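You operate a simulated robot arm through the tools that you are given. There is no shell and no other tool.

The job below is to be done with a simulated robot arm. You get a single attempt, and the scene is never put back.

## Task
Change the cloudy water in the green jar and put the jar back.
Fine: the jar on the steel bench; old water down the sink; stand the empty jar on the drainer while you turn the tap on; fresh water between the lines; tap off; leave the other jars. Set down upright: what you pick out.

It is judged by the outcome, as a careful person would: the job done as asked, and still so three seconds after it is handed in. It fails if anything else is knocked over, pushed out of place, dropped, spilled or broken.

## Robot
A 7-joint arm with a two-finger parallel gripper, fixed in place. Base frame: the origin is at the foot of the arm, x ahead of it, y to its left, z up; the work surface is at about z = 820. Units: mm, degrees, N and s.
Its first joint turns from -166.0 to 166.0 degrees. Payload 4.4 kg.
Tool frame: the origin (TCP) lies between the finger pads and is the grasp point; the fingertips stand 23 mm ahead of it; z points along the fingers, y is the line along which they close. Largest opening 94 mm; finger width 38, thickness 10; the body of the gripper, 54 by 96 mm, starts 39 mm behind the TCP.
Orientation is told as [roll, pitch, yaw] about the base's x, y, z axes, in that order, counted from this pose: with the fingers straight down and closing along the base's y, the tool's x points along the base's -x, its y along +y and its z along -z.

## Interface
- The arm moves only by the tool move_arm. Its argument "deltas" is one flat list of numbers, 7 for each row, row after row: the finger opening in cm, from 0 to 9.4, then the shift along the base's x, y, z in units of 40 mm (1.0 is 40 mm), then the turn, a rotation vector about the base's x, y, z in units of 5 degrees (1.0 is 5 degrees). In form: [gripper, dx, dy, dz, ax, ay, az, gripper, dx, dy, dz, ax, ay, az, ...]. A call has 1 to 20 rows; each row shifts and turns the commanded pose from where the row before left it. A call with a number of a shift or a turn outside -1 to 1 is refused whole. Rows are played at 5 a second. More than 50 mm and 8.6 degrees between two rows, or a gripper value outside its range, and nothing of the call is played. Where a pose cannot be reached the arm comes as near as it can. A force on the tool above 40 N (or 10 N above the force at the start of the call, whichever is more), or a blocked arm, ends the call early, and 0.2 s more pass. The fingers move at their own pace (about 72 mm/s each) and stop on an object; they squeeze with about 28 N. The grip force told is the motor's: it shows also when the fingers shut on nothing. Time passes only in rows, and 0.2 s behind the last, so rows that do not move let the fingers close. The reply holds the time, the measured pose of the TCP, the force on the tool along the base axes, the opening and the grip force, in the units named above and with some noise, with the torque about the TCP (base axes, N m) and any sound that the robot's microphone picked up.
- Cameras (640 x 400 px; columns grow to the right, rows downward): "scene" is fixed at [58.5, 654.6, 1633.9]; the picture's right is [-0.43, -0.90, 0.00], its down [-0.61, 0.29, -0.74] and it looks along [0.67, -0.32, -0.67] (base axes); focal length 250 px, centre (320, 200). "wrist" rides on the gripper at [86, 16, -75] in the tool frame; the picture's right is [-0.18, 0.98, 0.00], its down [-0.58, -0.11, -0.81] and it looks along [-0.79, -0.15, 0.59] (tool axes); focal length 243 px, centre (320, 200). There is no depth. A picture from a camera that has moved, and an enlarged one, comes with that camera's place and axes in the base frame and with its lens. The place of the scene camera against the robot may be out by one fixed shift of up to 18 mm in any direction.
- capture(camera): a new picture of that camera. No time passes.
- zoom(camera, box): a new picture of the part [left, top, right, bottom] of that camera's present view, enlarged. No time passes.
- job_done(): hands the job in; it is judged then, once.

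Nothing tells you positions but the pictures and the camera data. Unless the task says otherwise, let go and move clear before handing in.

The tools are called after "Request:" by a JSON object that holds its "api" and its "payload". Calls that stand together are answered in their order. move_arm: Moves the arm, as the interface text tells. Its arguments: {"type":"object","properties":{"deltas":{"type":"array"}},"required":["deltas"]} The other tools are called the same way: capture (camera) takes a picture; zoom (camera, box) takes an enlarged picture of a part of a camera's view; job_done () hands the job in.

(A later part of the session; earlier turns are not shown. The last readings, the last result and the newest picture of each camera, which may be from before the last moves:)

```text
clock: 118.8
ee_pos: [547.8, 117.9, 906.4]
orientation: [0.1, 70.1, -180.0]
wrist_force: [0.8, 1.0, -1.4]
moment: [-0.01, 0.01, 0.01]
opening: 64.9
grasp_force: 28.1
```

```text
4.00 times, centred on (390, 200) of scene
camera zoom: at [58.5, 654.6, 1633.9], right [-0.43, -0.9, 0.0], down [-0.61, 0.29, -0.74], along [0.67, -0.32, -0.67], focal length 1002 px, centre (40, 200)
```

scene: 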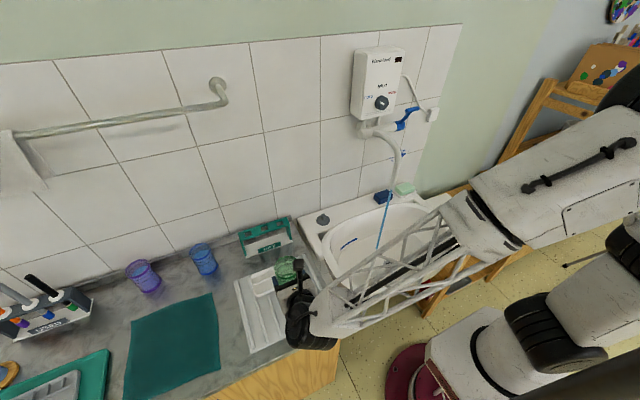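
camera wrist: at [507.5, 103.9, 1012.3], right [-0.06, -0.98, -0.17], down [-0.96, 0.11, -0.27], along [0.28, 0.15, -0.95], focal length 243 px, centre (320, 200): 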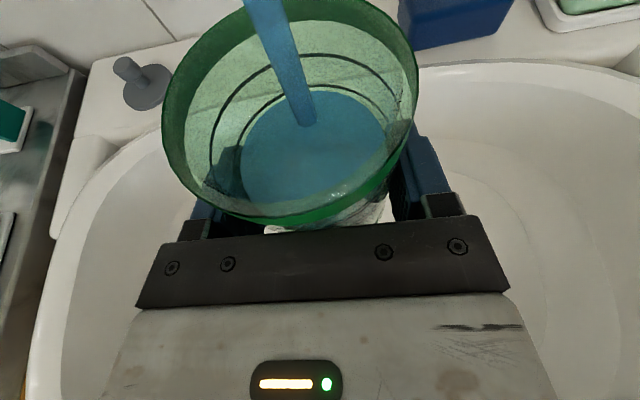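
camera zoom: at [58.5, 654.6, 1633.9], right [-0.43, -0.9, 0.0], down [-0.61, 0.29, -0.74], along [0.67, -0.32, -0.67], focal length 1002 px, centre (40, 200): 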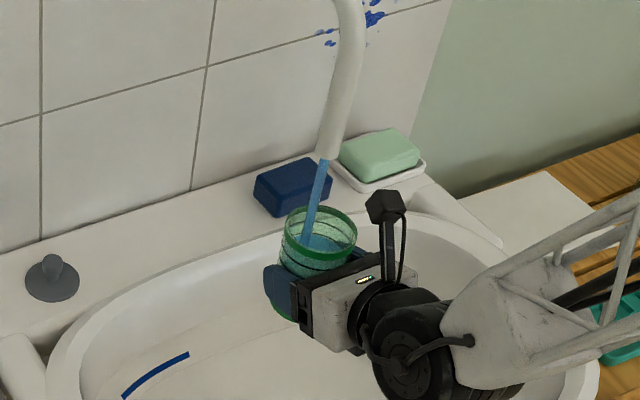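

Request:
{"api": "zoom", "payload": {"camera": "wrist", "box": [170, 20, 430, 220]}}

Request:
{"api": "zoom", "payload": {"camera": "scene", "box": [370, 190, 400, 225]}}

```text
2.00 times, centred on (300, 120) of wrist
camera zoom: at [507.5, 103.9, 1012.3], right [-0.06, -0.98, -0.17], down [-0.96, 0.11, -0.27], along [0.28, 0.15, -0.95], focal length 485 px, centre (360, 360)
```

zoom: 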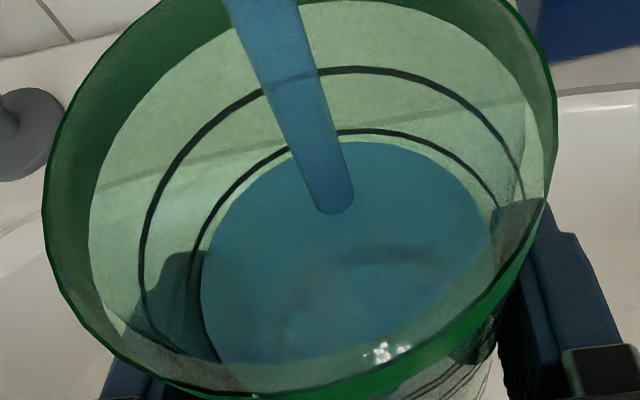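

```text
11.43 times, centred on (385, 208) of scene
camera zoom: at [58.5, 654.6, 1633.9], right [-0.43, -0.9, 0.0], down [-0.61, 0.29, -0.74], along [0.67, -0.32, -0.67], focal length 2862 px, centre (-423, 114)
```

zoom: 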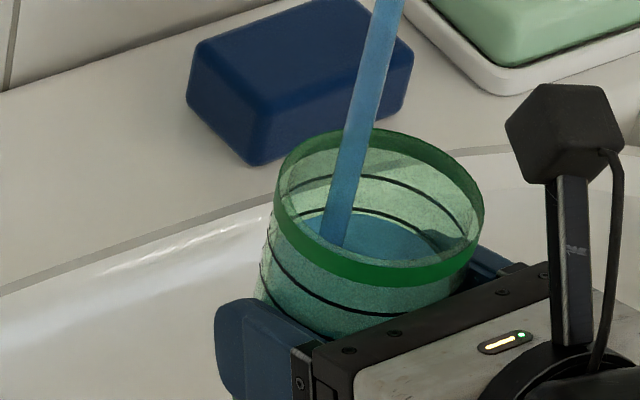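

Level is just below the lower line and rises about 14 mm/s, so I take one short extra step (0.4 s) and re-check.

Request:
{"api": "move_arm", "payload": {"deltas": [5.5, 0, 0, 0, 0, 0, 0]}}

Request:
{"api": "zoom", "payload": {"camera": "wrist", "box": [170, 20, 430, 220]}}

```text
clock: 119.2
ee_pos: [550.5, 119.2, 906.1]
orientation: [0.2, 70.0, -180.1]
wrist_force: [0.5, -0.1, -3.0]
moment: [-0.02, -0.01, -0.02]
opening: 65.0
grasp_force: 28.6
```

```text
2.00 times, centred on (300, 120) of wrist
camera zoom: at [507.5, 103.9, 1012.3], right [-0.06, -0.98, -0.17], down [-0.96, 0.11, -0.27], along [0.28, 0.15, -0.95], focal length 485 px, centre (360, 360)
```

zoom: 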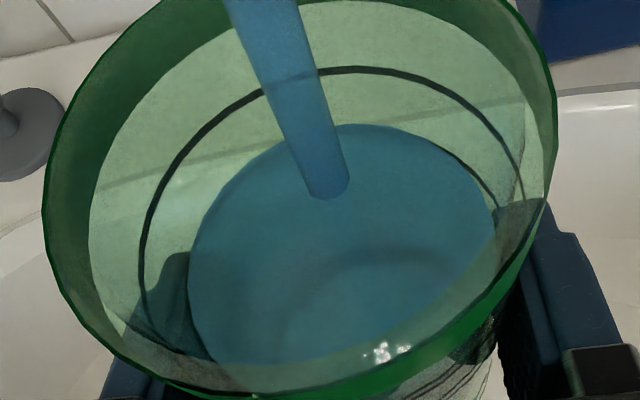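

Level is now just above the lower line, rising about 10–14 mm/s. Two more short steps, then straight out of the stream toward −x.

Request:
{"api": "move_arm", "payload": {"deltas": [5.5, 0, 0, 0, 0, 0, 0, 5.5, 0, 0, 0, 0, 0, 0, 5.5, -0.75, 0, 0, 0, 0, 0, 5.5, -0.65, 0, 0, 0, 0, 0, 5.5, -0.4, 0, 0, 0, 0, 0, 5.5, -0.2, 0, 0, 0, 0, 0, 5.5, 0, 0, 0, 0, 0, 0]}}

Request:
{"api": "zoom", "payload": {"camera": "wrist", "box": [170, 20, 430, 220]}}

Request:
{"api": "zoom", "payload": {"camera": "scene", "box": [340, 150, 440, 250]}}

```text
clock: 120.8
ee_pos: [468.1, 121.3, 908.8]
orientation: [0.0, 70.0, 180.0]
wrist_force: [-1.3, 0.1, -3.0]
moment: [0.02, 0.04, -0.04]
opening: 64.8
grasp_force: 28.3
```

```text
2.00 times, centred on (300, 120) of wrist
camera zoom: at [426.1, 105.0, 1014.1], right [-0.06, -0.98, -0.17], down [-0.96, 0.11, -0.27], along [0.29, 0.15, -0.95], focal length 485 px, centre (360, 360)
```

zoom: 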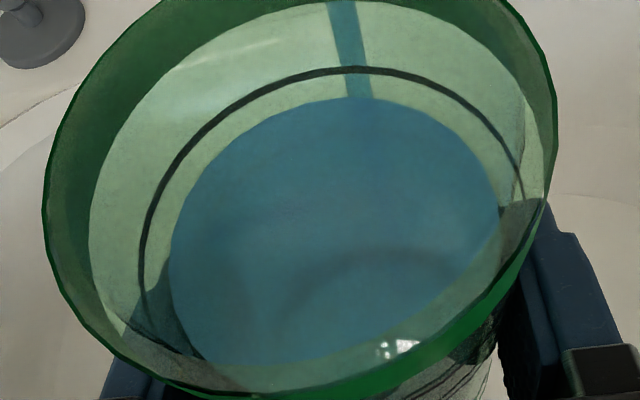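

```text
4.00 times, centred on (390, 200) of scene
camera zoom: at [58.5, 654.6, 1633.9], right [-0.43, -0.9, 0.0], down [-0.61, 0.29, -0.74], along [0.67, -0.32, -0.67], focal length 1002 px, centre (40, 200)
```

zoom: 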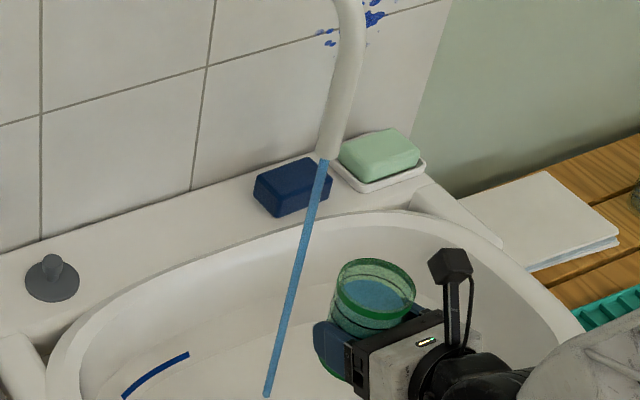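

The level sits midway between the two lines. I carry the full jar back gently, rising over the sink edge toward the bench.

Request:
{"api": "move_arm", "payload": {"deltas": [5.5, 0, 0.1, 0.15, 0, 0, 0, 5.5, 0, 0.2, 0.25, 0, 0, 0, 5.5, 0, 0.35, 0.3, 0, 0, 0, 5.5, 0, 0.5, 0.35, 0, 0, 0, 5.5, 0, 0.525, 0.35, 0, 0, 0, 5.5, 0, 0.525, 0.3, 0, 0, 0, 5.5, 0, 0.525, 0.25, 0, 0, 0, 5.5, 0, 0.525, 0.2, 0, 0, 0, 5.5, 0, 0.525, 0.15, 0, 0, 0, 5.5, 0, 0.525, 0.1, 0, 0, 0, 5.5, 0, 0.525, 0.1, 0, 0, 0, 5.5, 0, 0.525, 0.1, 0, 0, 0, 5.5, 0, 0.525, 0.1, 0, 0, 0, 5.5, 0, 0.525, 0, 0, 0, 0, 5.5, 0, 0.525, 0, 0, 0, 0, 5.5, 0, 0.525, 0, 0, 0, 0, 5.5, 0, 0.525, 0, 0, 0, 0, 5.5, 0, 0.525, 0, 0, 0, 0, 5.5, 0, 0.35, 0, 0, 0, 0, 5.5, 0, 0.2, 0, 0, 0, 0]}}

Request:
{"api": "capture", "payload": {"camera": "wrist"}}

Request:
{"api": "capture", "payload": {"camera": "scene"}}

```text
clock: 125.0
ee_pos: [470.0, 484.1, 1014.8]
orientation: [0.4, 69.9, -179.9]
wrist_force: [-0.4, -0.3, -3.0]
moment: [-0.01, 0.01, -0.02]
opening: 64.8
grasp_force: 28.0
```

```text
taken
camera wrist: at [428.3, 468.0, 1121.2], right [-0.06, -0.98, -0.17], down [-0.96, 0.11, -0.27], along [0.28, 0.15, -0.95], focal length 243 px, centre (320, 200)
```

wrist: 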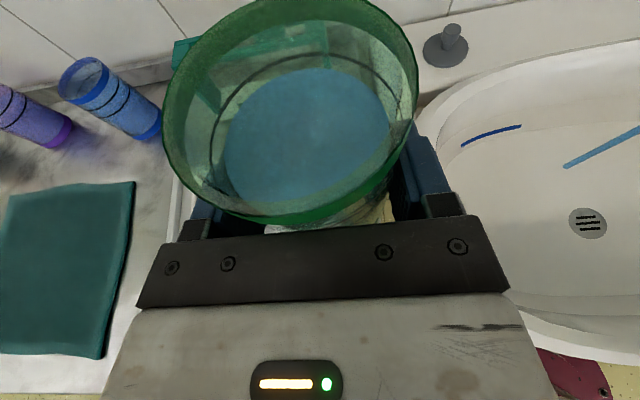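

```text
taken
```

scene: 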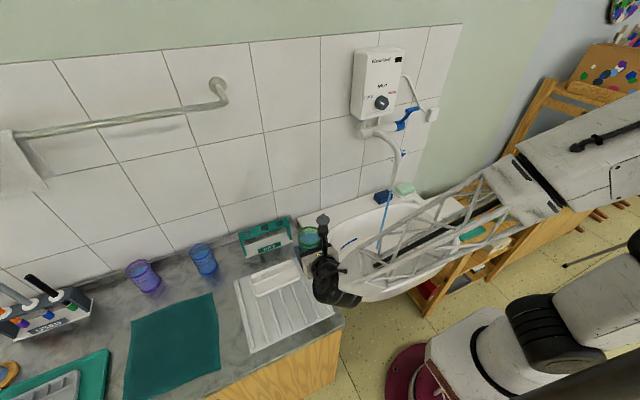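

Jar is steady over the bench edge. I carry it at the same gentle speed back above its original spot.

Request:
{"api": "move_arm", "payload": {"deltas": [5.5, 0.064, 0.118, -0.003, 0, 0, 0, 5.5, 0.127, 0.237, -0.007, 0, 0, 0, 5.5, 0.191, 0.355, -0.01, 0, 0, 0, 5.5, 0.2545, 0.474, -0.0136, 0, 0, 0, 5.5, 0.2545, 0.474, -0.0136, 0, 0, 0, 5.5, 0.2545, 0.474, -0.0136, 0, 0, 0, 5.5, 0.2545, 0.474, -0.0136, 0, 0, 0, 5.5, 0.2545, 0.474, -0.0136, 0, 0, 0, 5.5, 0.2545, 0.474, -0.0136, 0, 0, 0, 5.5, 0.2545, 0.474, -0.0136, 0, 0, 0, 5.5, 0.2545, 0.474, -0.0136, 0, 0, 0, 5.5, 0.2545, 0.474, -0.0136, 0, 0, 0, 5.5, 0.2545, 0.474, -0.0136, 0, 0, 0, 5.5, 0.2545, 0.474, -0.0136, 0, 0, 0, 5.5, 0.2545, 0.474, -0.0136, 0, 0, 0, 5.5, 0.2545, 0.474, -0.0136, 0, 0, 0, 5.5, 0.2545, 0.474, -0.0136, 0, 0, 0, 5.5, 0.191, 0.355, -0.01, 0, 0, 0, 5.5, 0.127, 0.237, -0.007, 0, 0, 0, 5.5, 0.064, 0.118, -0.003, 0, 0, 0]}}

Request:
{"api": "capture", "payload": {"camera": "wrist"}}

```text
clock: 129.2
ee_pos: [641.6, 804.9, 1007.5]
orientation: [0.1, 70.0, -180.0]
wrist_force: [-0.4, 1.2, -2.6]
moment: [-0.01, 0.04, -0.01]
opening: 65.0
grasp_force: 28.2
```

```text
taken
camera wrist: at [600.6, 789.1, 1114.0], right [-0.06, -0.98, -0.17], down [-0.96, 0.11, -0.27], along [0.28, 0.15, -0.95], focal length 243 px, centre (320, 200)
```

wrist: 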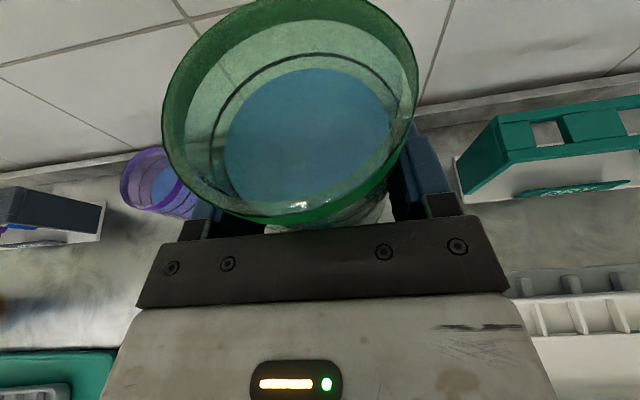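

Request:
{"api": "move_arm", "payload": {"deltas": [5.5, 0.087, 0.158, -0.01, 0, 0, 0, 5.5, 0.175, 0.32, -0.02, 0, 0, 0, 5.5, 0.262, 0.48, -0.02, 0, 0, 0, 5.5, 0.262, 0.48, -0.02, 0, 0, 0, 5.5, 0.262, 0.48, -0.02, 0, 0, 0, 5.5, 0.175, 0.32, -0.01, 0, 0, 0, 5.5, 0.087, 0.158, 0, 0, 0, 0, 5.5, 0, 0, 0, 0, 0, 0]}}

Request:
{"api": "capture", "payload": {"camera": "wrist"}}

Request:
{"api": "zoom", "payload": {"camera": "scene", "box": [110, 210, 230, 310]}}

```text
clock: 131.1
ee_pos: [695.7, 900.9, 1003.0]
orientation: [0.1, 70.0, 180.0]
wrist_force: [0.3, 0.1, -3.5]
moment: [0.02, 0.05, -0.04]
opening: 65.2
grasp_force: 28.6
```

```text
taken
camera wrist: at [653.8, 885.2, 1108.3], right [-0.06, -0.98, -0.17], down [-0.96, 0.11, -0.27], along [0.28, 0.15, -0.95], focal length 243 px, centre (320, 200)
```

wrist: 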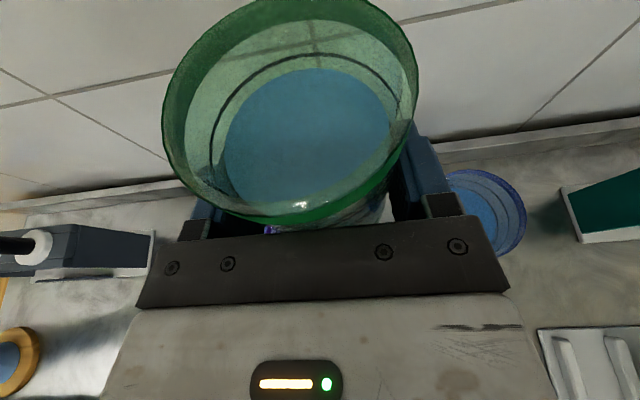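

```text
4.00 times, centred on (170, 260) of scene
camera zoom: at [58.5, 654.6, 1633.9], right [-0.43, -0.9, 0.0], down [-0.61, 0.29, -0.74], along [0.67, -0.32, -0.67], focal length 1002 px, centre (920, -40)
```

zoom: 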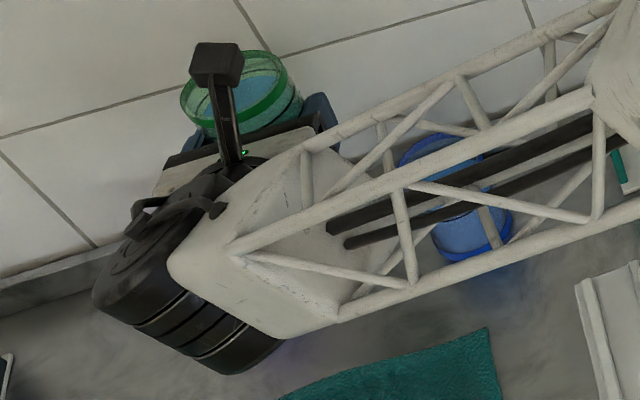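

Over the original spot (within about 1 mm). I correct that and lower between the neighbouring jars.

Request:
{"api": "move_arm", "payload": {"deltas": [5.5, -0.027, 0.01, -0.15, 0, 0, 0, 5.5, 0, 0, -0.3, 0, 0, 0, 5.5, 0, 0, -0.35, 0, 0, 0, 5.5, 0, 0, -0.35, 0, 0, 0, 5.5, 0, 0, -0.25, 0, 0, 0, 5.5, 0, 0, -0.1, 0, 0, 0, 5.5, 0, 0, 0, 0, 0, 0]}}

Request:
{"api": "capture", "payload": {"camera": "wrist"}}

```text
clock: 132.7
ee_pos: [691.8, 902.1, 941.6]
orientation: [-0.1, 69.9, 179.9]
wrist_force: [0.0, 0.5, -2.4]
moment: [0.0, 0.02, -0.02]
opening: 65.1
grasp_force: 27.9
```

```text
taken
camera wrist: at [651.2, 887.2, 1047.9], right [-0.06, -0.98, -0.17], down [-0.96, 0.11, -0.27], along [0.28, 0.15, -0.95], focal length 243 px, centre (320, 200)
```

wrist: 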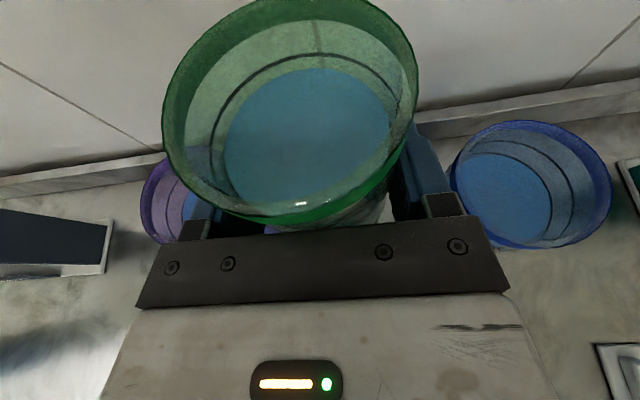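

Request:
{"api": "move_arm", "payload": {"deltas": [5.5, 0.02, -0.02, -0.2, 0, 0, 0, 5.5, 0.0175, -0.0175, -0.35, 0, 0, 0, 5.5, 0, 0, -0.4, 0, 0, 0, 5.5, 0, 0, -0.35, 0, 0, 0, 5.5, 0, 0, -0.2, 0, 0, 0, 5.5, 0, 0, -0.15, 0, 0, 0, 5.5, 0, 0, 0, 0, 0, 0]}}

Request:
{"api": "capture", "payload": {"camera": "wrist"}}

```text
clock: 134.2
ee_pos: [694.2, 898.8, 875.0]
orientation: [0.1, 70.0, -180.0]
wrist_force: [-0.2, -0.3, -2.0]
moment: [0.0, 0.03, -0.02]
opening: 64.9
grasp_force: 28.2
```

```text
taken
camera wrist: at [653.2, 884.9, 981.7], right [-0.06, -0.98, -0.17], down [-0.96, 0.11, -0.27], along [0.28, 0.15, -0.95], focal length 243 px, centre (320, 200)
```

wrist: 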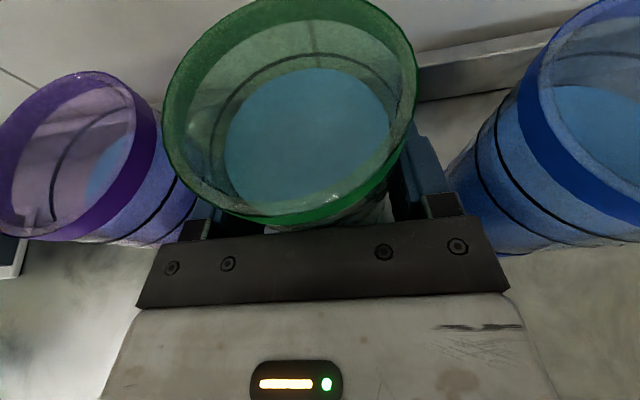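

Within 1 mm of the original place. I lower the last bit in small steps, watching force.

Request:
{"api": "move_arm", "payload": {"deltas": [5.5, 0, 0.01, -0.075, 0, 0, 0, 5.5, 0, 0.01, -0.075, 0, 0, 0, 5.5, 0, 0, -0.05, 0, 0, 0, 5.5, 0, 0, 0, 0, 0, 0]}}

Request:
{"api": "move_arm", "payload": {"deltas": [5.5, 0, 0, -0.04, 0, 0, 0, 5.5, 0, 0, 0, 0, 0, 0]}}

Request:
{"api": "move_arm", "payload": {"deltas": [5.5, 0, 0, -0.03, 0, 0, 0, 5.5, 0, 0, 0, 0, 0, 0]}}

```text
clock: 135.2
ee_pos: [696.0, 901.3, 868.0]
orientation: [0.0, 70.0, 180.1]
wrist_force: [0.3, 0.4, -1.4]
moment: [0.02, 0.0, 0.04]
opening: 65.1
grasp_force: 27.8
```

```text
clock: 135.8
ee_pos: [694.4, 901.7, 865.7]
orientation: [0.0, 70.0, 179.9]
wrist_force: [-0.3, 0.8, -2.6]
moment: [-0.01, -0.01, -0.04]
opening: 65.2
grasp_force: 28.6
```

```text
clock: 136.4
ee_pos: [694.9, 901.8, 863.3]
orientation: [0.0, 70.0, 180.0]
wrist_force: [0.6, 0.6, -2.5]
moment: [-0.01, 0.03, 0.0]
opening: 65.0
grasp_force: 27.6
```

Request:
{"api": "move_arm", "payload": {"deltas": [5.5, 0, 0, -0.02, 0, 0, 0, 5.5, 0, 0, 0, 0, 0, 0]}}

Request:
{"api": "move_arm", "payload": {"deltas": [5.5, 0, 0, -0.02, 0, 0, 0, 5.5, 0, 0, 0, 0, 0, 0]}}

```text
clock: 137.1
ee_pos: [695.9, 901.3, 864.0]
orientation: [0.1, 70.0, 180.0]
wrist_force: [0.4, 0.1, -2.4]
moment: [-0.01, -0.03, -0.01]
opening: 65.1
grasp_force: 28.4
```

```text
clock: 137.7
ee_pos: [695.1, 901.2, 863.4]
orientation: [0.0, 69.9, 180.0]
wrist_force: [0.4, -0.5, -2.1]
moment: [0.0, 0.02, -0.01]
opening: 65.2
grasp_force: 28.2
```

Not in contact yet (still carrying the weight); I keep easing down in sub-millimetre steps.

Request:
{"api": "move_arm", "payload": {"deltas": [5.5, 0, 0, -0.02, 0, 0, 0, 5.5, 0, 0, 0, 0, 0, 0]}}

Request:
{"api": "move_arm", "payload": {"deltas": [5.5, 0, 0, -0.02, 0, 0, 0, 5.5, 0, 0, 0, 0, 0, 0]}}

```text
clock: 138.2
ee_pos: [696.0, 901.2, 863.3]
orientation: [0.1, 70.0, 179.9]
wrist_force: [0.3, -0.1, -2.3]
moment: [0.01, -0.03, -0.02]
opening: 65.1
grasp_force: 28.2
```

```text
clock: 138.8
ee_pos: [695.3, 900.5, 861.5]
orientation: [0.0, 70.0, 179.9]
wrist_force: [-0.2, 0.9, 1.4]
moment: [0.04, 0.02, 0.01]
opening: 65.1
grasp_force: 27.8
```

Contact: the bench now carries the jar. I open the fingers gently to 78 mm, as at the original grasp.

Request:
{"api": "move_arm", "payload": {"deltas": [6.6, 0, 0, 0, 0, 0, 0, 6.8, 0, 0, 0, 0, 0, 0, 7.2, 0, 0, 0, 0, 0, 0, 7.8, 0, 0, 0, 0, 0, 0, 7.8, 0, 0, 0, 0, 0, 0]}}

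Request:
{"api": "capture", "payload": {"camera": "wrist"}}

```text
clock: 140.1
ee_pos: [695.7, 901.3, 862.2]
orientation: [0.0, 70.1, 180.1]
wrist_force: [0.2, 0.4, 0.3]
moment: [-0.01, 0.04, 0.0]
opening: 77.8
grasp_force: 0.0
```

```text
taken
camera wrist: at [653.7, 885.7, 968.0], right [-0.06, -0.98, -0.17], down [-0.96, 0.11, -0.27], along [0.28, 0.15, -0.95], focal length 243 px, centre (320, 200)
```

wrist: 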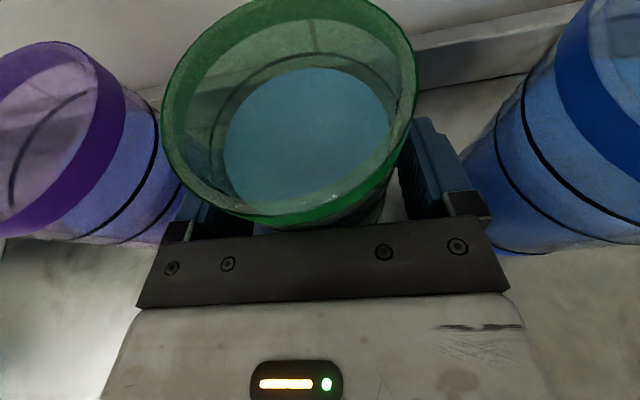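

Released. I retreat straight back along the tool axis.

Request:
{"api": "move_arm", "payload": {"deltas": [7.8, -0.235, 0, 0.0855, 0, 0, 0, 7.8, -0.235, 0, 0.0855, 0, 0, 0, 7.8, -0.235, 0, 0.0855, 0, 0, 0, 7.8, -0.235, 0, 0.0855, 0, 0, 0, 7.8, -0.235, 0, 0.0855, 0, 0, 0, 7.8, -0.235, 0, 0.0855, 0, 0, 0, 7.8, -0.235, 0, 0.0855, 0, 0, 0, 7.8, -0.235, 0, 0.0855, 0, 0, 0, 7.8, -0.235, 0, 0.0855, 0, 0, 0, 7.8, -0.47, 0, 0.171, 0, 0, 0, 7.8, -0.47, 0, 0.171, 0, 0, 0, 7.8, -0.47, 0, 0.171, 0, 0, 0, 7.8, 0, 0, 0, 0, 0, 0]}}

Request:
{"api": "capture", "payload": {"camera": "wrist"}}

Request:
{"api": "capture", "payload": {"camera": "scene"}}

```text
clock: 142.8
ee_pos: [554.1, 901.9, 910.5]
orientation: [0.1, 70.0, -179.9]
wrist_force: [-0.9, 0.0, -0.1]
moment: [-0.01, 0.03, -0.01]
opening: 78.0
grasp_force: 0.0
```

```text
taken
camera wrist: at [512.1, 886.6, 1017.3], right [-0.06, -0.98, -0.17], down [-0.96, 0.11, -0.27], along [0.28, 0.15, -0.95], focal length 243 px, centre (320, 200)
```

wrist: 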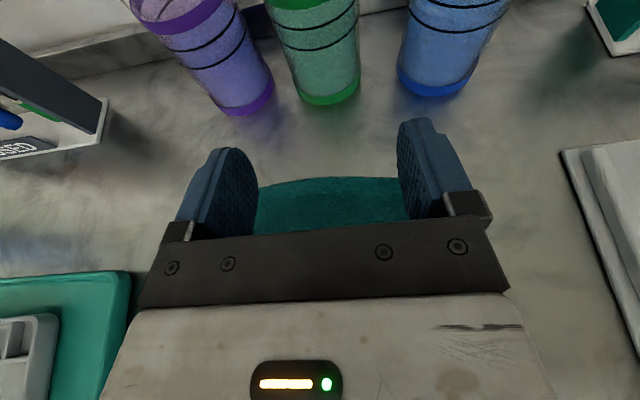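

```text
taken
```

scene: 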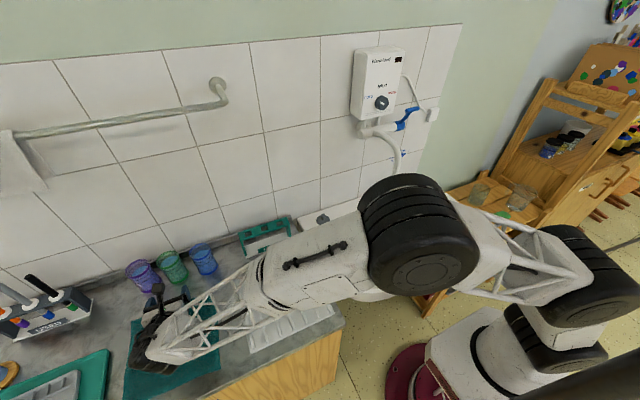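

The green jar is back in its place between its neighbours. I rise and head back toward the tap along the known path.

Request:
{"api": "move_arm", "payload": {"deltas": [7.8, -0.2, 0, 0.5, 0, 0, 0, 7.8, -0.19, -0.5, 0.5, 0, 0, 0, 7.8, -0.19, -0.9, 0.25, 0, 0, 0, 7.8, -0.19, -0.9, 0.25, 0, 0, 0, 7.8, -0.19, -0.9, 0.25, 0, 0, 0, 7.8, -0.19, -0.9, 0.25, 0, 0, 0, 7.8, -0.19, -0.9, 0.2, 0, 0, 0, 7.8, -0.19, -0.9, 0.2, 0, 0, 0, 7.8, -0.19, -0.9, 0.2, 0, 0, 0, 7.8, -0.19, -0.9, 0.2, 0, 0, 0, 6.0, -0.19, -0.9, 0.2, 0, 0, 0, 5.0, -0.186, -0.9, 0.35, 0, 0, 0, 5.0, -0.186, -0.714, 0.497, 0, 0, 0, 5.0, -0.186, -0.714, 0.497, 0, 0, 0, 5.0, -0.186, -0.714, 0.497, 0, 0, 0, 5.0, -0.186, -0.714, 0.497, 0, 0, 0, 5.0, -0.186, -0.714, 0.497, 0, 0, 0, 5.0, -0.186, -0.714, 0.497, 0, 0, 0, 5.0, 0, 0, 0, 0, 0, 0]}}

Request:
{"api": "capture", "payload": {"camera": "scene"}}

Request:
{"api": "zoom", "payload": {"camera": "scene", "box": [110, 210, 270, 310]}}

```text
clock: 146.8
ee_pos: [417.6, 348.9, 1166.4]
orientation: [-0.1, 70.0, 179.8]
wrist_force: [1.1, 0.4, 0.4]
moment: [0.01, -0.02, -0.02]
opening: 50.1
grasp_force: 0.0
```

```text
taken
```

scene: 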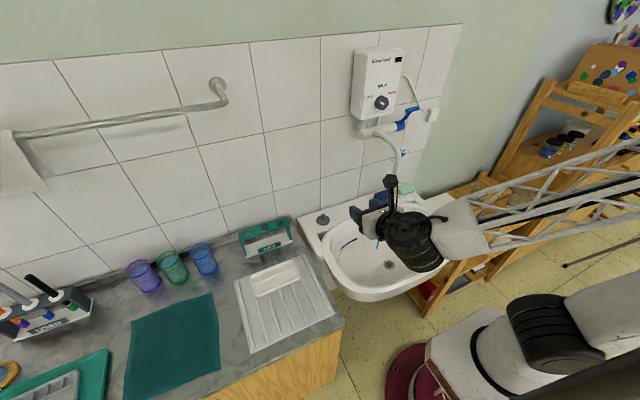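

```text
4.00 times, centred on (190, 260) of scene
camera zoom: at [58.5, 654.6, 1633.9], right [-0.43, -0.9, 0.0], down [-0.61, 0.29, -0.74], along [0.67, -0.32, -0.67], focal length 1002 px, centre (840, -40)
```

zoom: 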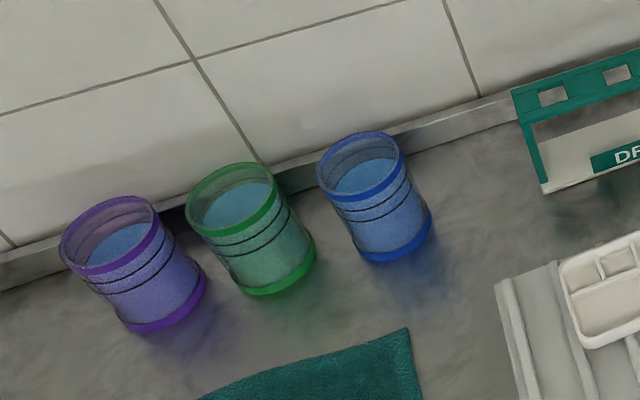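

Jar position and level look right from the scene camera. I now go to the lever pre-position, restoring the 45° downward pitch.

Request:
{"api": "move_arm", "payload": {"deltas": [5.0, 0.226, -0.704, 0.367, 0, 0.85, 0, 5.0, 0.226, -0.704, 0.367, 0, 0.85, 0, 5.0, 0.226, -0.704, 0.367, 0, 0.85, 0, 5.0, 0.226, -0.704, 0.367, 0, 0.85, 0, 5.0, 0.226, -0.704, 0.367, 0, 0.85, 0, 5.0, 0.226, -0.704, 0.367, 0, 0.85, 0, 5.0, 0.226, -0.704, 0.367, 0, 0, -0.45, 5.0, 0.226, -0.704, 0.367, 0, 0, -0.45, 5.0, 0.226, -0.704, 0.367, 0, 0, -0.45, 5.0, 0.226, -0.704, 0.367, 0, 0, 0, 5.0, 0.226, -0.704, 0.367, 0, 0, 0, 5.0, 0.226, -0.704, 0.367, 0, 0, 0, 5.0, 0, 0, 0, 0, 0, 0]}}

Request:
{"api": "capture", "payload": {"camera": "scene"}}

```text
clock: 149.7
ee_pos: [528.0, 11.2, 1343.2]
orientation: [0.0, 44.4, 173.2]
wrist_force: [-0.1, -0.1, 0.9]
moment: [-0.03, 0.0, 0.03]
opening: 49.9
grasp_force: 0.1
```

```text
taken
```

scene: 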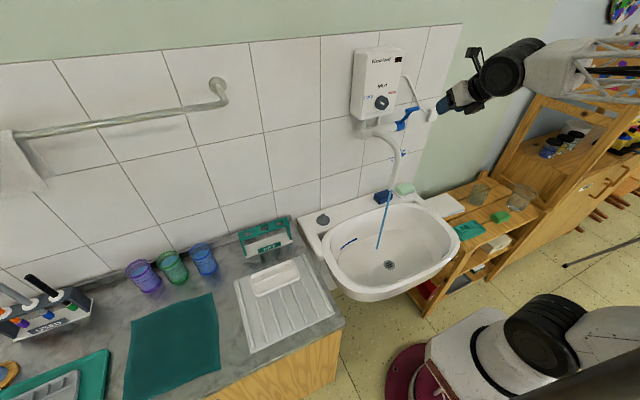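

Same reachable pose as before. I roll +90° for the hooked orientation.

Request:
{"api": "move_arm", "payload": {"deltas": [5.0, 0.05, 0, 0, 0.695, -0.083, -0.7145, 5.0, 0.05, 0, 0, 0.695, -0.083, -0.7145, 5.0, 0.05, 0, 0, 0.695, -0.083, -0.7145, 5.0, 0.05, 0, 0, 0.695, -0.083, -0.7145, 5.0, 0.05, 0, 0, 0.695, -0.083, -0.7145, 5.0, 0.05, 0, 0, 0.695, -0.083, -0.7145, 5.0, 0.05, 0, 0, 0.695, -0.083, -0.7145, 5.0, 0.05, 0, 0, 0.695, -0.083, -0.7145, 5.0, 0.05, 0, 0, 0.695, -0.083, -0.7145, 5.0, 0.05, 0, 0, 0.695, -0.083, -0.7145, 5.0, 0.05, 0, 0, 0.695, -0.083, -0.7145, 5.0, 0.05, 0, 0, 0.695, -0.083, -0.7145, 5.0, 0.05, 0, 0, 0.695, -0.083, -0.7145, 5.0, 0.05, 0, 0, 0.695, -0.083, -0.7145, 5.0, 0.05, 0, 0, 0.695, -0.083, -0.7145, 5.0, 0.05, 0, 0, 0.695, -0.083, -0.7145, 5.0, 0.05, 0, 0, 0.695, -0.083, -0.7145, 5.0, 0.05, 0, 0, 0.695, -0.083, -0.7145, 5.0, 0, 0, 0, 0, 0, 0]}}

Request:
{"api": "capture", "payload": {"camera": "wrist"}}

Request:
{"api": "zoom", "payload": {"camera": "scene", "box": [360, 50, 480, 150]}}

```text
clock: 153.7
ee_pos: [560.8, 10.8, 1342.4]
orientation: [-44.6, 0.3, 83.1]
wrist_force: [0.5, -0.2, 0.3]
moment: [0.02, -0.03, 0.0]
opening: 49.8
grasp_force: 0.1
```

```text
taken
camera wrist: at [486.6, -66.4, 1383.7], right [-0.67, 0.27, -0.69], down [-0.41, 0.64, 0.65], along [0.61, 0.72, -0.32], focal length 243 px, centre (320, 200)
```

wrist: 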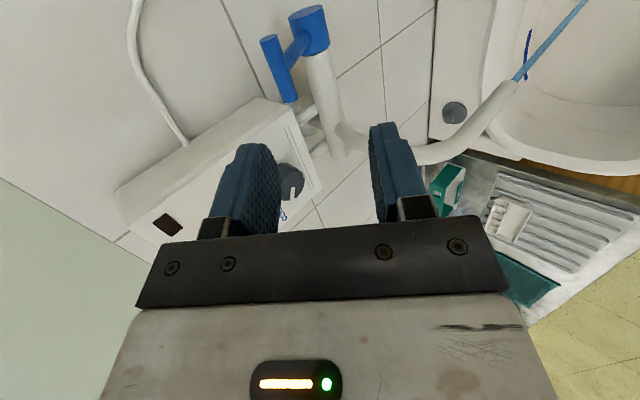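

```text
4.00 times, centred on (420, 100) of scene
camera zoom: at [58.5, 654.6, 1633.9], right [-0.43, -0.9, 0.0], down [-0.61, 0.29, -0.74], along [0.67, -0.32, -0.67], focal length 1002 px, centre (-80, 600)
```

zoom: 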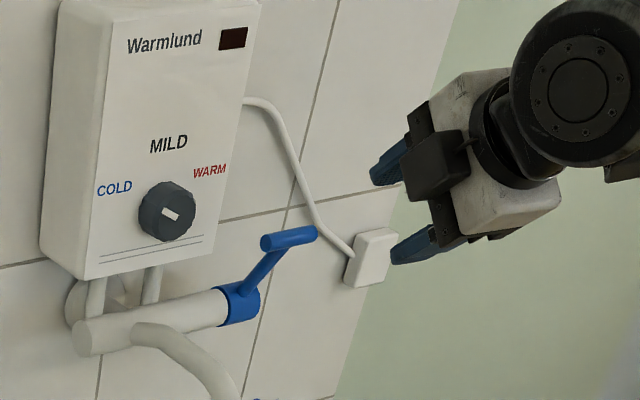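

T-bar now at about (686, 4, 1270). I move to a pre-point 70 mm back along the tool axis and verify.

Request:
{"api": "move_arm", "payload": {"deltas": [5.0, 0.583, 0, -0.1, 0, 0, 0, 5.0, 0.583, 0, -0.1, 0, 0, 0, 5.0, 0.583, 0, -0.1, 0, 0, 0, 5.0, 0, 0, 0, 0, 0, 0]}}

Request:
{"api": "zoom", "payload": {"camera": "wrist", "box": [200, 0, 440, 240]}}

Request:
{"api": "zoom", "payload": {"camera": "scene", "box": [360, 50, 480, 150]}}

```text
clock: 154.7
ee_pos: [633.1, 10.6, 1329.5]
orientation: [-44.5, 0.2, 83.2]
wrist_force: [0.1, -0.3, 0.2]
moment: [0.0, -0.01, 0.02]
opening: 49.8
grasp_force: 0.0
```

```text
1.67 times, centred on (320, 120) of wrist
camera zoom: at [558.4, -66.0, 1370.7], right [-0.67, 0.26, -0.69], down [-0.41, 0.64, 0.65], along [0.61, 0.72, -0.32], focal length 404 px, centre (320, 333)
```

zoom: 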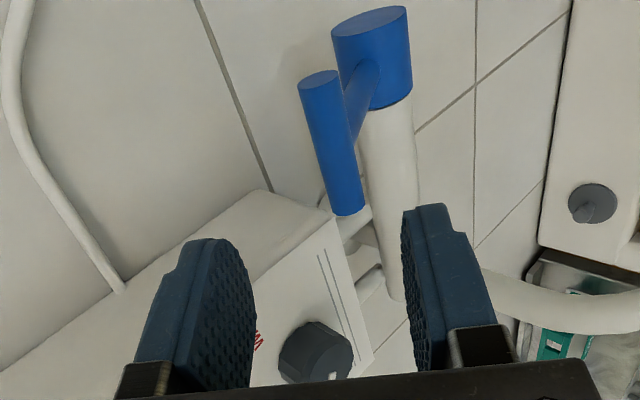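

```text
4.00 times, centred on (420, 100) of scene
camera zoom: at [58.5, 654.6, 1633.9], right [-0.43, -0.9, 0.0], down [-0.61, 0.29, -0.74], along [0.67, -0.32, -0.67], focal length 1002 px, centre (-80, 600)
```

zoom: 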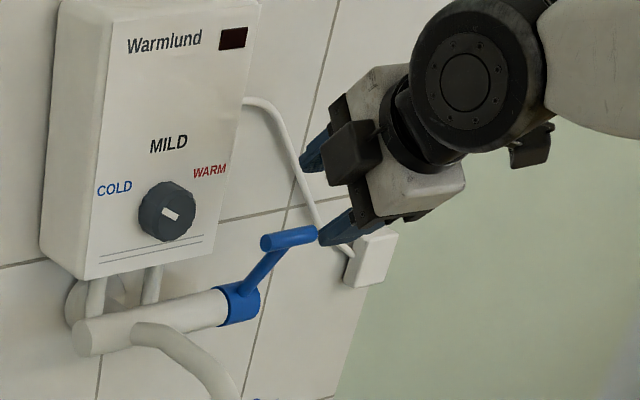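

T-bar is 79 mm ahead, 7 mm toward the lower finger – inside the 50 mm gap. I advance 67 mm.

Request:
{"api": "move_arm", "payload": {"deltas": [5.0, 0.233, -0.0286, -0.239, 0, 0, 0, 5.0, 0.233, -0.0286, -0.239, 0, 0, 0, 5.0, 0.233, -0.0286, -0.239, 0, 0, 0, 5.0, 0.233, -0.0286, -0.239, 0, 0, 0, 5.0, 0.233, -0.0286, -0.239, 0, 0, 0, 5.0, 0, 0, 0, 0, 0, 0]}}

Request:
{"api": "zoom", "payload": {"camera": "wrist", "box": [200, 0, 440, 240]}}

Request:
{"api": "zoom", "payload": {"camera": "scene", "box": [360, 50, 480, 150]}}

```text
clock: 156.1
ee_pos: [679.0, 2.0, 1282.8]
orientation: [-44.5, 0.2, 83.1]
wrist_force: [-0.4, -0.2, -0.8]
moment: [0.01, 0.01, 0.01]
opening: 50.1
grasp_force: 0.1
```

```text
1.67 times, centred on (320, 120) of wrist
camera zoom: at [604.4, -73.6, 1324.5], right [-0.67, 0.26, -0.69], down [-0.41, 0.64, 0.65], along [0.61, 0.72, -0.32], focal length 404 px, centre (320, 333)
```

zoom: 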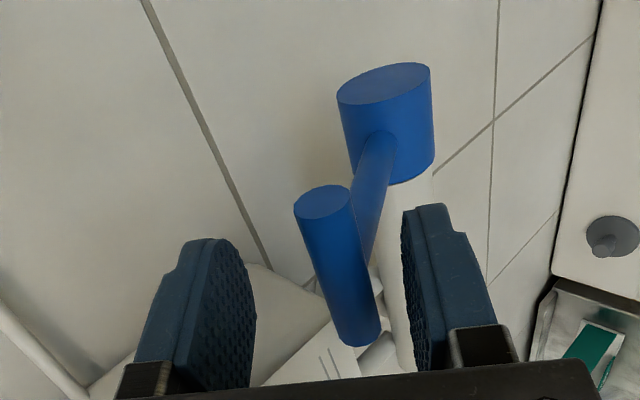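

```text
4.00 times, centred on (420, 100) of scene
camera zoom: at [58.5, 654.6, 1633.9], right [-0.43, -0.9, 0.0], down [-0.61, 0.29, -0.74], along [0.67, -0.32, -0.67], focal length 1002 px, centre (-80, 600)
```

zoom: 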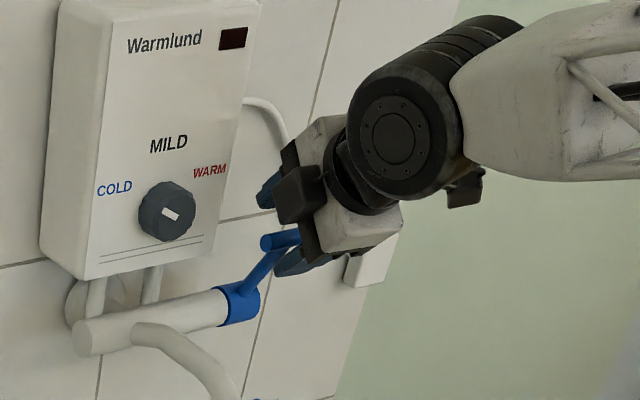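

T-bar is caged between the fingers. To keep clear of the wall I narrow the gap to 28 mm, then push the lever back up along its arc in small steps.

Request:
{"api": "move_arm", "payload": {"deltas": [4.0, 0, 0.05, 0, 0, 0, 0, 2.8, 0, 0, 0, 0, 0, 0, 2.8, 0, 0, 0, 0, 0, 0]}}

Request:
{"api": "move_arm", "payload": {"deltas": [2.8, 0.09, 0, 0.047, 0, 0, 0, 2.8, 0.09, 0, 0.045, 0, 0, 0, 2.8, 0.09, 0, 0.04, 0, 0, 0, 2.8, 0.09, 0, 0.035, 0, 0, 0, 2.8, 0, 0, 0, 0, 0, 0]}}

Request:
{"api": "capture", "payload": {"camera": "scene"}}

Request:
{"api": "zoom", "payload": {"camera": "wrist", "box": [200, 0, 440, 240]}}

```text
clock: 156.8
ee_pos: [678.3, 6.5, 1282.2]
orientation: [-44.5, 0.2, 83.0]
wrist_force: [-0.2, -0.4, 0.0]
moment: [0.0, 0.02, 0.0]
opening: 27.9
grasp_force: 0.2
```

```text
clock: 158.1
ee_pos: [692.6, 7.5, 1289.8]
orientation: [-44.6, 0.2, 83.2]
wrist_force: [0.3, -0.5, 0.0]
moment: [-0.02, -0.04, -0.02]
opening: 28.1
grasp_force: 0.1
```

```text
taken
```

scene: 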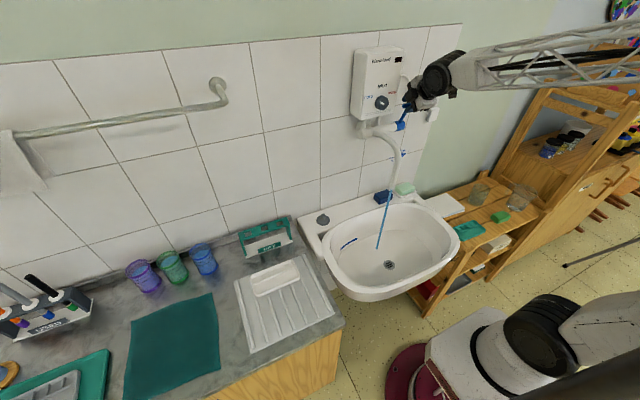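

```text
1.67 times, centred on (320, 120) of wrist
camera zoom: at [618.0, -69.9, 1331.1], right [-0.67, 0.26, -0.69], down [-0.41, 0.64, 0.65], along [0.61, 0.72, -0.32], focal length 404 px, centre (320, 333)
```

zoom: 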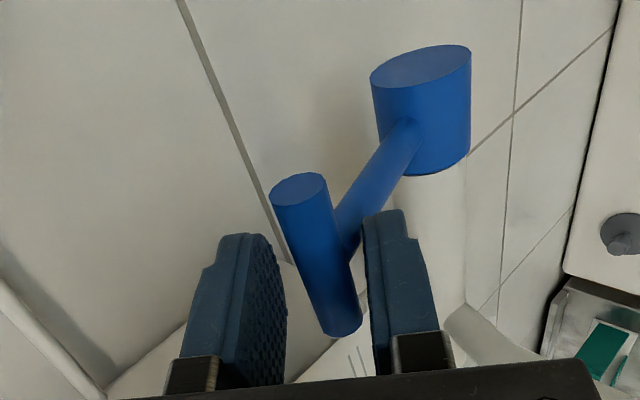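

The lever is coming back up, no excess force. I continue in small steps.

Request:
{"api": "move_arm", "payload": {"deltas": [2.8, 0.075, 0, 0.025, 0, 0, 0, 2.8, 0.075, 0, 0.02, 0, 0, 0, 2.8, 0.075, 0, 0.015, 0, 0, 0, 2.8, 0.075, 0, 0.01, 0, 0, 0, 2.8, 0, 0, 0, 0, 0, 0]}}

Request:
{"api": "capture", "payload": {"camera": "scene"}}

Request:
{"api": "zoom", "payload": {"camera": "wrist", "box": [200, 0, 440, 240]}}

```text
clock: 159.2
ee_pos: [704.2, 8.0, 1291.6]
orientation: [-44.5, 0.2, 83.2]
wrist_force: [-0.5, -0.2, -0.7]
moment: [-0.01, 0.01, 0.02]
opening: 28.2
grasp_force: 0.0
```

```text
taken
```

scene: 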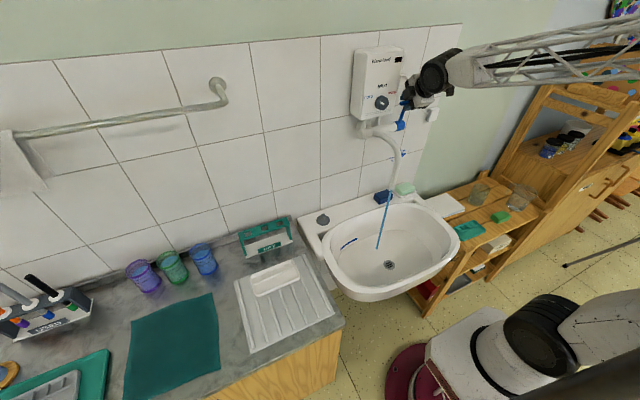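

```text
1.67 times, centred on (320, 120) of wrist
camera zoom: at [630.2, -70.2, 1333.6], right [-0.67, 0.26, -0.69], down [-0.41, 0.64, 0.65], along [0.61, 0.72, -0.32], focal length 404 px, centre (320, 333)
```

zoom: 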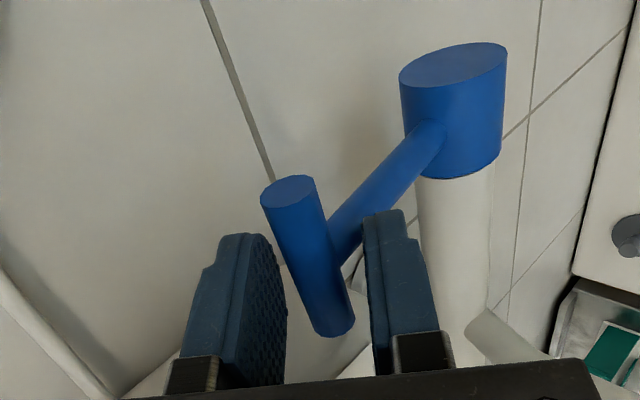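

Request:
{"api": "move_arm", "payload": {"deltas": [2.8, 0.07, 0, 0.008, 0, 0, 0, 2.8, 0.07, 0, 0.005, 0, 0, 0, 2.8, 0.05, 0, 0, 0, 0, 0, 2.8, 0, 0, 0, 0, 0, 0]}}

Request:
{"api": "zoom", "payload": {"camera": "scene", "box": [340, 60, 480, 280]}}

Request:
{"api": "zoom", "payload": {"camera": "wrist", "box": [200, 0, 440, 240]}}

```text
clock: 160.2
ee_pos: [712.7, 7.4, 1293.4]
orientation: [-44.5, 0.2, 83.0]
wrist_force: [-0.6, 0.5, -0.1]
moment: [0.01, 0.02, 0.0]
opening: 27.9
grasp_force: 0.1
```

```text
1.82 times, centred on (410, 170) of scene
camera zoom: at [58.5, 654.6, 1633.9], right [-0.43, -0.9, 0.0], down [-0.61, 0.29, -0.74], along [0.67, -0.32, -0.67], focal length 455 px, centre (156, 254)
```

zoom: 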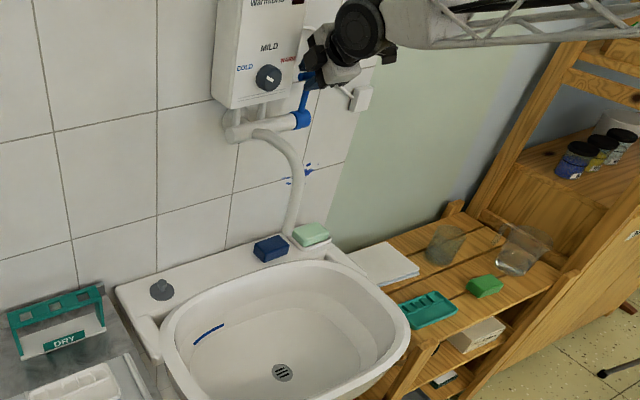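

```text
1.67 times, centred on (320, 120) of wrist
camera zoom: at [638.1, -69.5, 1334.7], right [-0.67, 0.26, -0.69], down [-0.41, 0.64, 0.65], along [0.61, 0.72, -0.32], focal length 404 px, centre (320, 333)
```

zoom: 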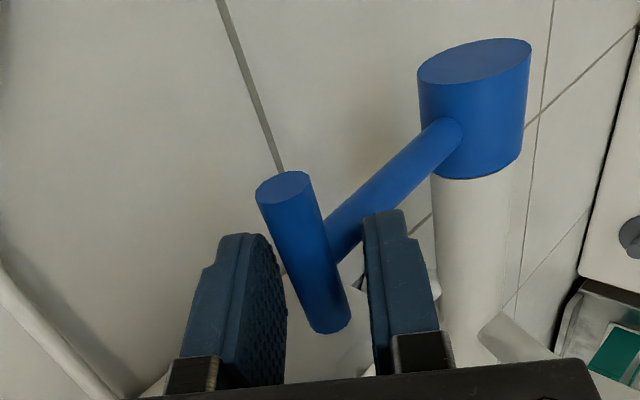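

The stream has stopped. I push a little further to bring the lever fully back to its upright stop, watching force.

Request:
{"api": "move_arm", "payload": {"deltas": [2.8, 0.035, 0, 0, 0, 0, 0, 2.8, 0.035, 0, 0, 0, 0, 0, 2.8, 0.035, 0, 0, 0, 0, 0, 2.8, 0, 0, 0, 0, 0, 0]}}

Request:
{"api": "zoom", "payload": {"camera": "wrist", "box": [200, 0, 440, 240]}}

Request:
{"api": "zoom", "payload": {"camera": "scene", "box": [360, 70, 480, 170]}}

```text
clock: 161.2
ee_pos: [717.4, 7.9, 1291.7]
orientation: [-44.5, 0.2, 83.0]
wrist_force: [-0.7, -0.1, 0.4]
moment: [-0.01, 0.01, 0.03]
opening: 28.0
grasp_force: 0.1
```

```text
1.67 times, centred on (320, 120) of wrist
camera zoom: at [641.5, -69.8, 1333.2], right [-0.67, 0.26, -0.69], down [-0.41, 0.64, 0.65], along [0.61, 0.72, -0.32], focal length 404 px, centre (320, 333)
```

zoom: 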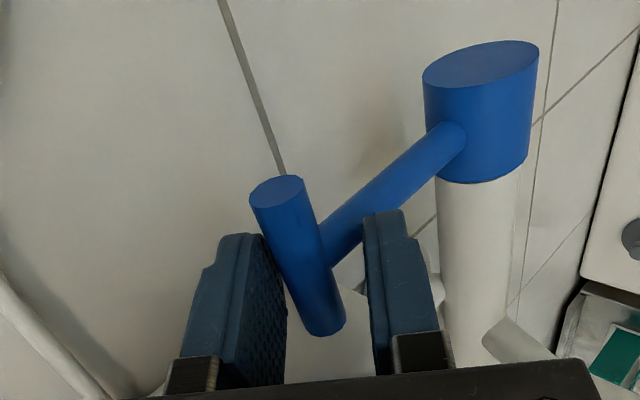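

```text
4.00 times, centred on (420, 120) of scene
camera zoom: at [58.5, 654.6, 1633.9], right [-0.43, -0.9, 0.0], down [-0.61, 0.29, -0.74], along [0.67, -0.32, -0.67], focal length 1002 px, centre (-80, 520)
```

zoom: 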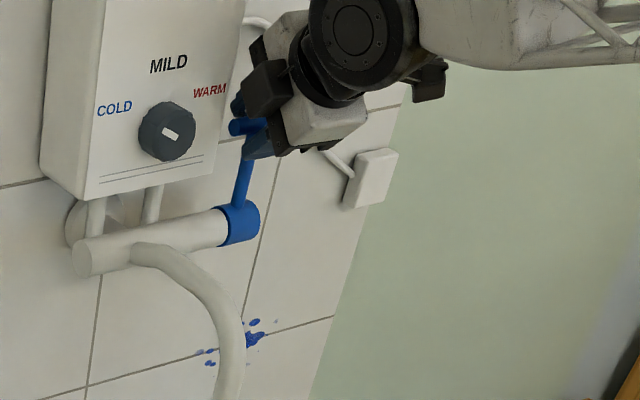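

Request:
{"api": "move_arm", "payload": {"deltas": [2.8, 0.03, 0, 0, 0, 0, 0, 2.8, 0.03, 0, 0, 0, 0, 0, 2.8, 0, 0, 0, 0, 0, 0]}}

Request:
{"api": "zoom", "payload": {"camera": "scene", "box": [360, 70, 480, 170]}}

```text
clock: 162.1
ee_pos: [718.6, 8.2, 1291.9]
orientation: [-44.6, 0.2, 83.2]
wrist_force: [-3.7, 0.1, 1.3]
moment: [0.01, 0.07, 0.02]
opening: 28.8
grasp_force: 0.6
```

```text
4.00 times, centred on (420, 120) of scene
camera zoom: at [58.5, 654.6, 1633.9], right [-0.43, -0.9, 0.0], down [-0.61, 0.29, -0.74], along [0.67, -0.32, -0.67], focal length 1002 px, centre (-80, 520)
```

zoom: 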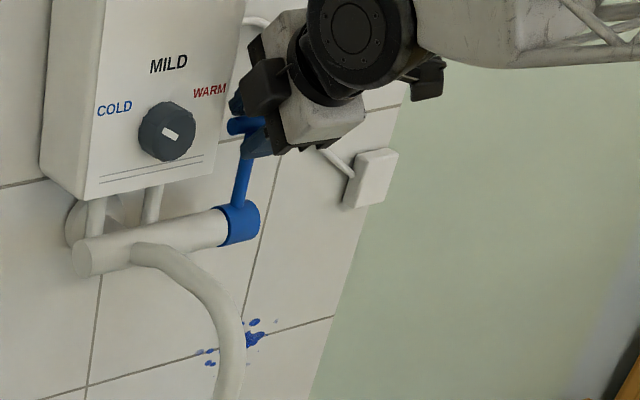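

The lever is at its stop (slight resistance, same position as at the start). I open the gap a little so nothing touches, and retreat along the tool axis.

Request:
{"api": "move_arm", "payload": {"deltas": [3.8, -0.02, 0, 0, 0, 0, 0, 3.8, 0, 0, 0, 0, 0, 0, 3.8, -0.1, 0.012, 0.103, 0, 0, 0, 3.8, -0.174, 0.021, 0.178, 0, 0, 0, 3.8, -0.26, 0.032, 0.267, 0, 0, 0, 3.8, -0.26, 0.032, 0.267, 0, 0, 0, 3.8, -0.26, 0.032, 0.267, 0, 0, 0, 3.8, -0.26, 0.032, 0.267, 0, 0, 0, 3.8, -0.26, 0.032, 0.267, 0, 0, 0, 3.8, -0.26, 0.032, 0.267, 0, 0, 0, 3.8, 0, 0, 0, 0, 0, 0]}}

Request:
{"api": "capture", "payload": {"camera": "scene"}}

Request:
{"api": "zoom", "payload": {"camera": "scene", "box": [360, 90, 440, 140]}}

Request:
{"api": "zoom", "payload": {"camera": "scene", "box": [340, 110, 480, 290]}}

```text
clock: 164.4
ee_pos: [644.8, 16.9, 1367.7]
orientation: [-44.5, 0.2, 83.1]
wrist_force: [0.2, 0.6, 0.1]
moment: [0.01, 0.03, 0.01]
opening: 37.8
grasp_force: 0.0
```

```text
taken
```

scene: 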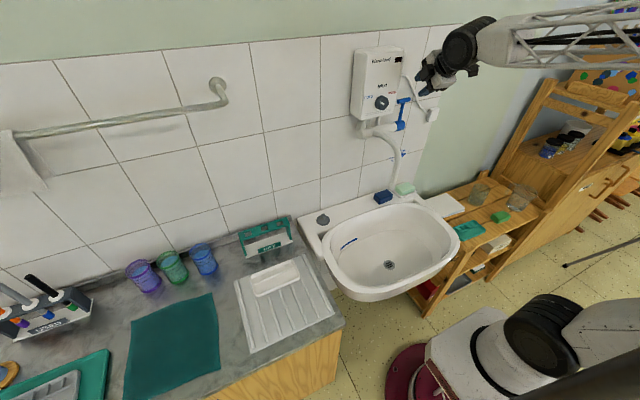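

```text
8.00 times, centred on (400, 115) of scene
camera zoom: at [58.5, 654.6, 1633.9], right [-0.43, -0.9, 0.0], down [-0.61, 0.29, -0.74], along [0.67, -0.32, -0.67], focal length 2003 px, centre (-320, 880)
```

zoom: 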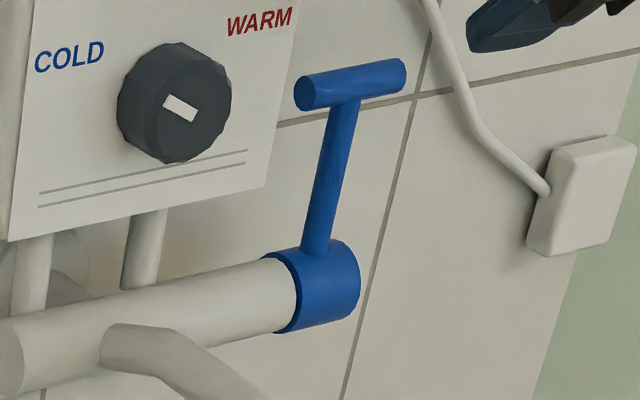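

```text
2.22 times, centred on (410, 200) of scene
camera zoom: at [58.5, 654.6, 1633.9], right [-0.43, -0.9, 0.0], down [-0.61, 0.29, -0.74], along [0.67, -0.32, -0.67], focal length 556 px, centre (120, 200)
```

zoom: 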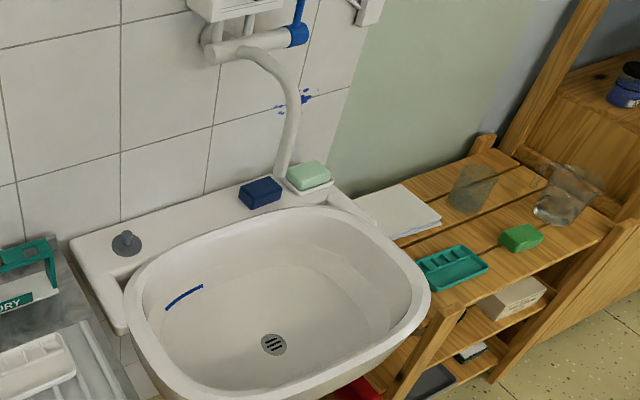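

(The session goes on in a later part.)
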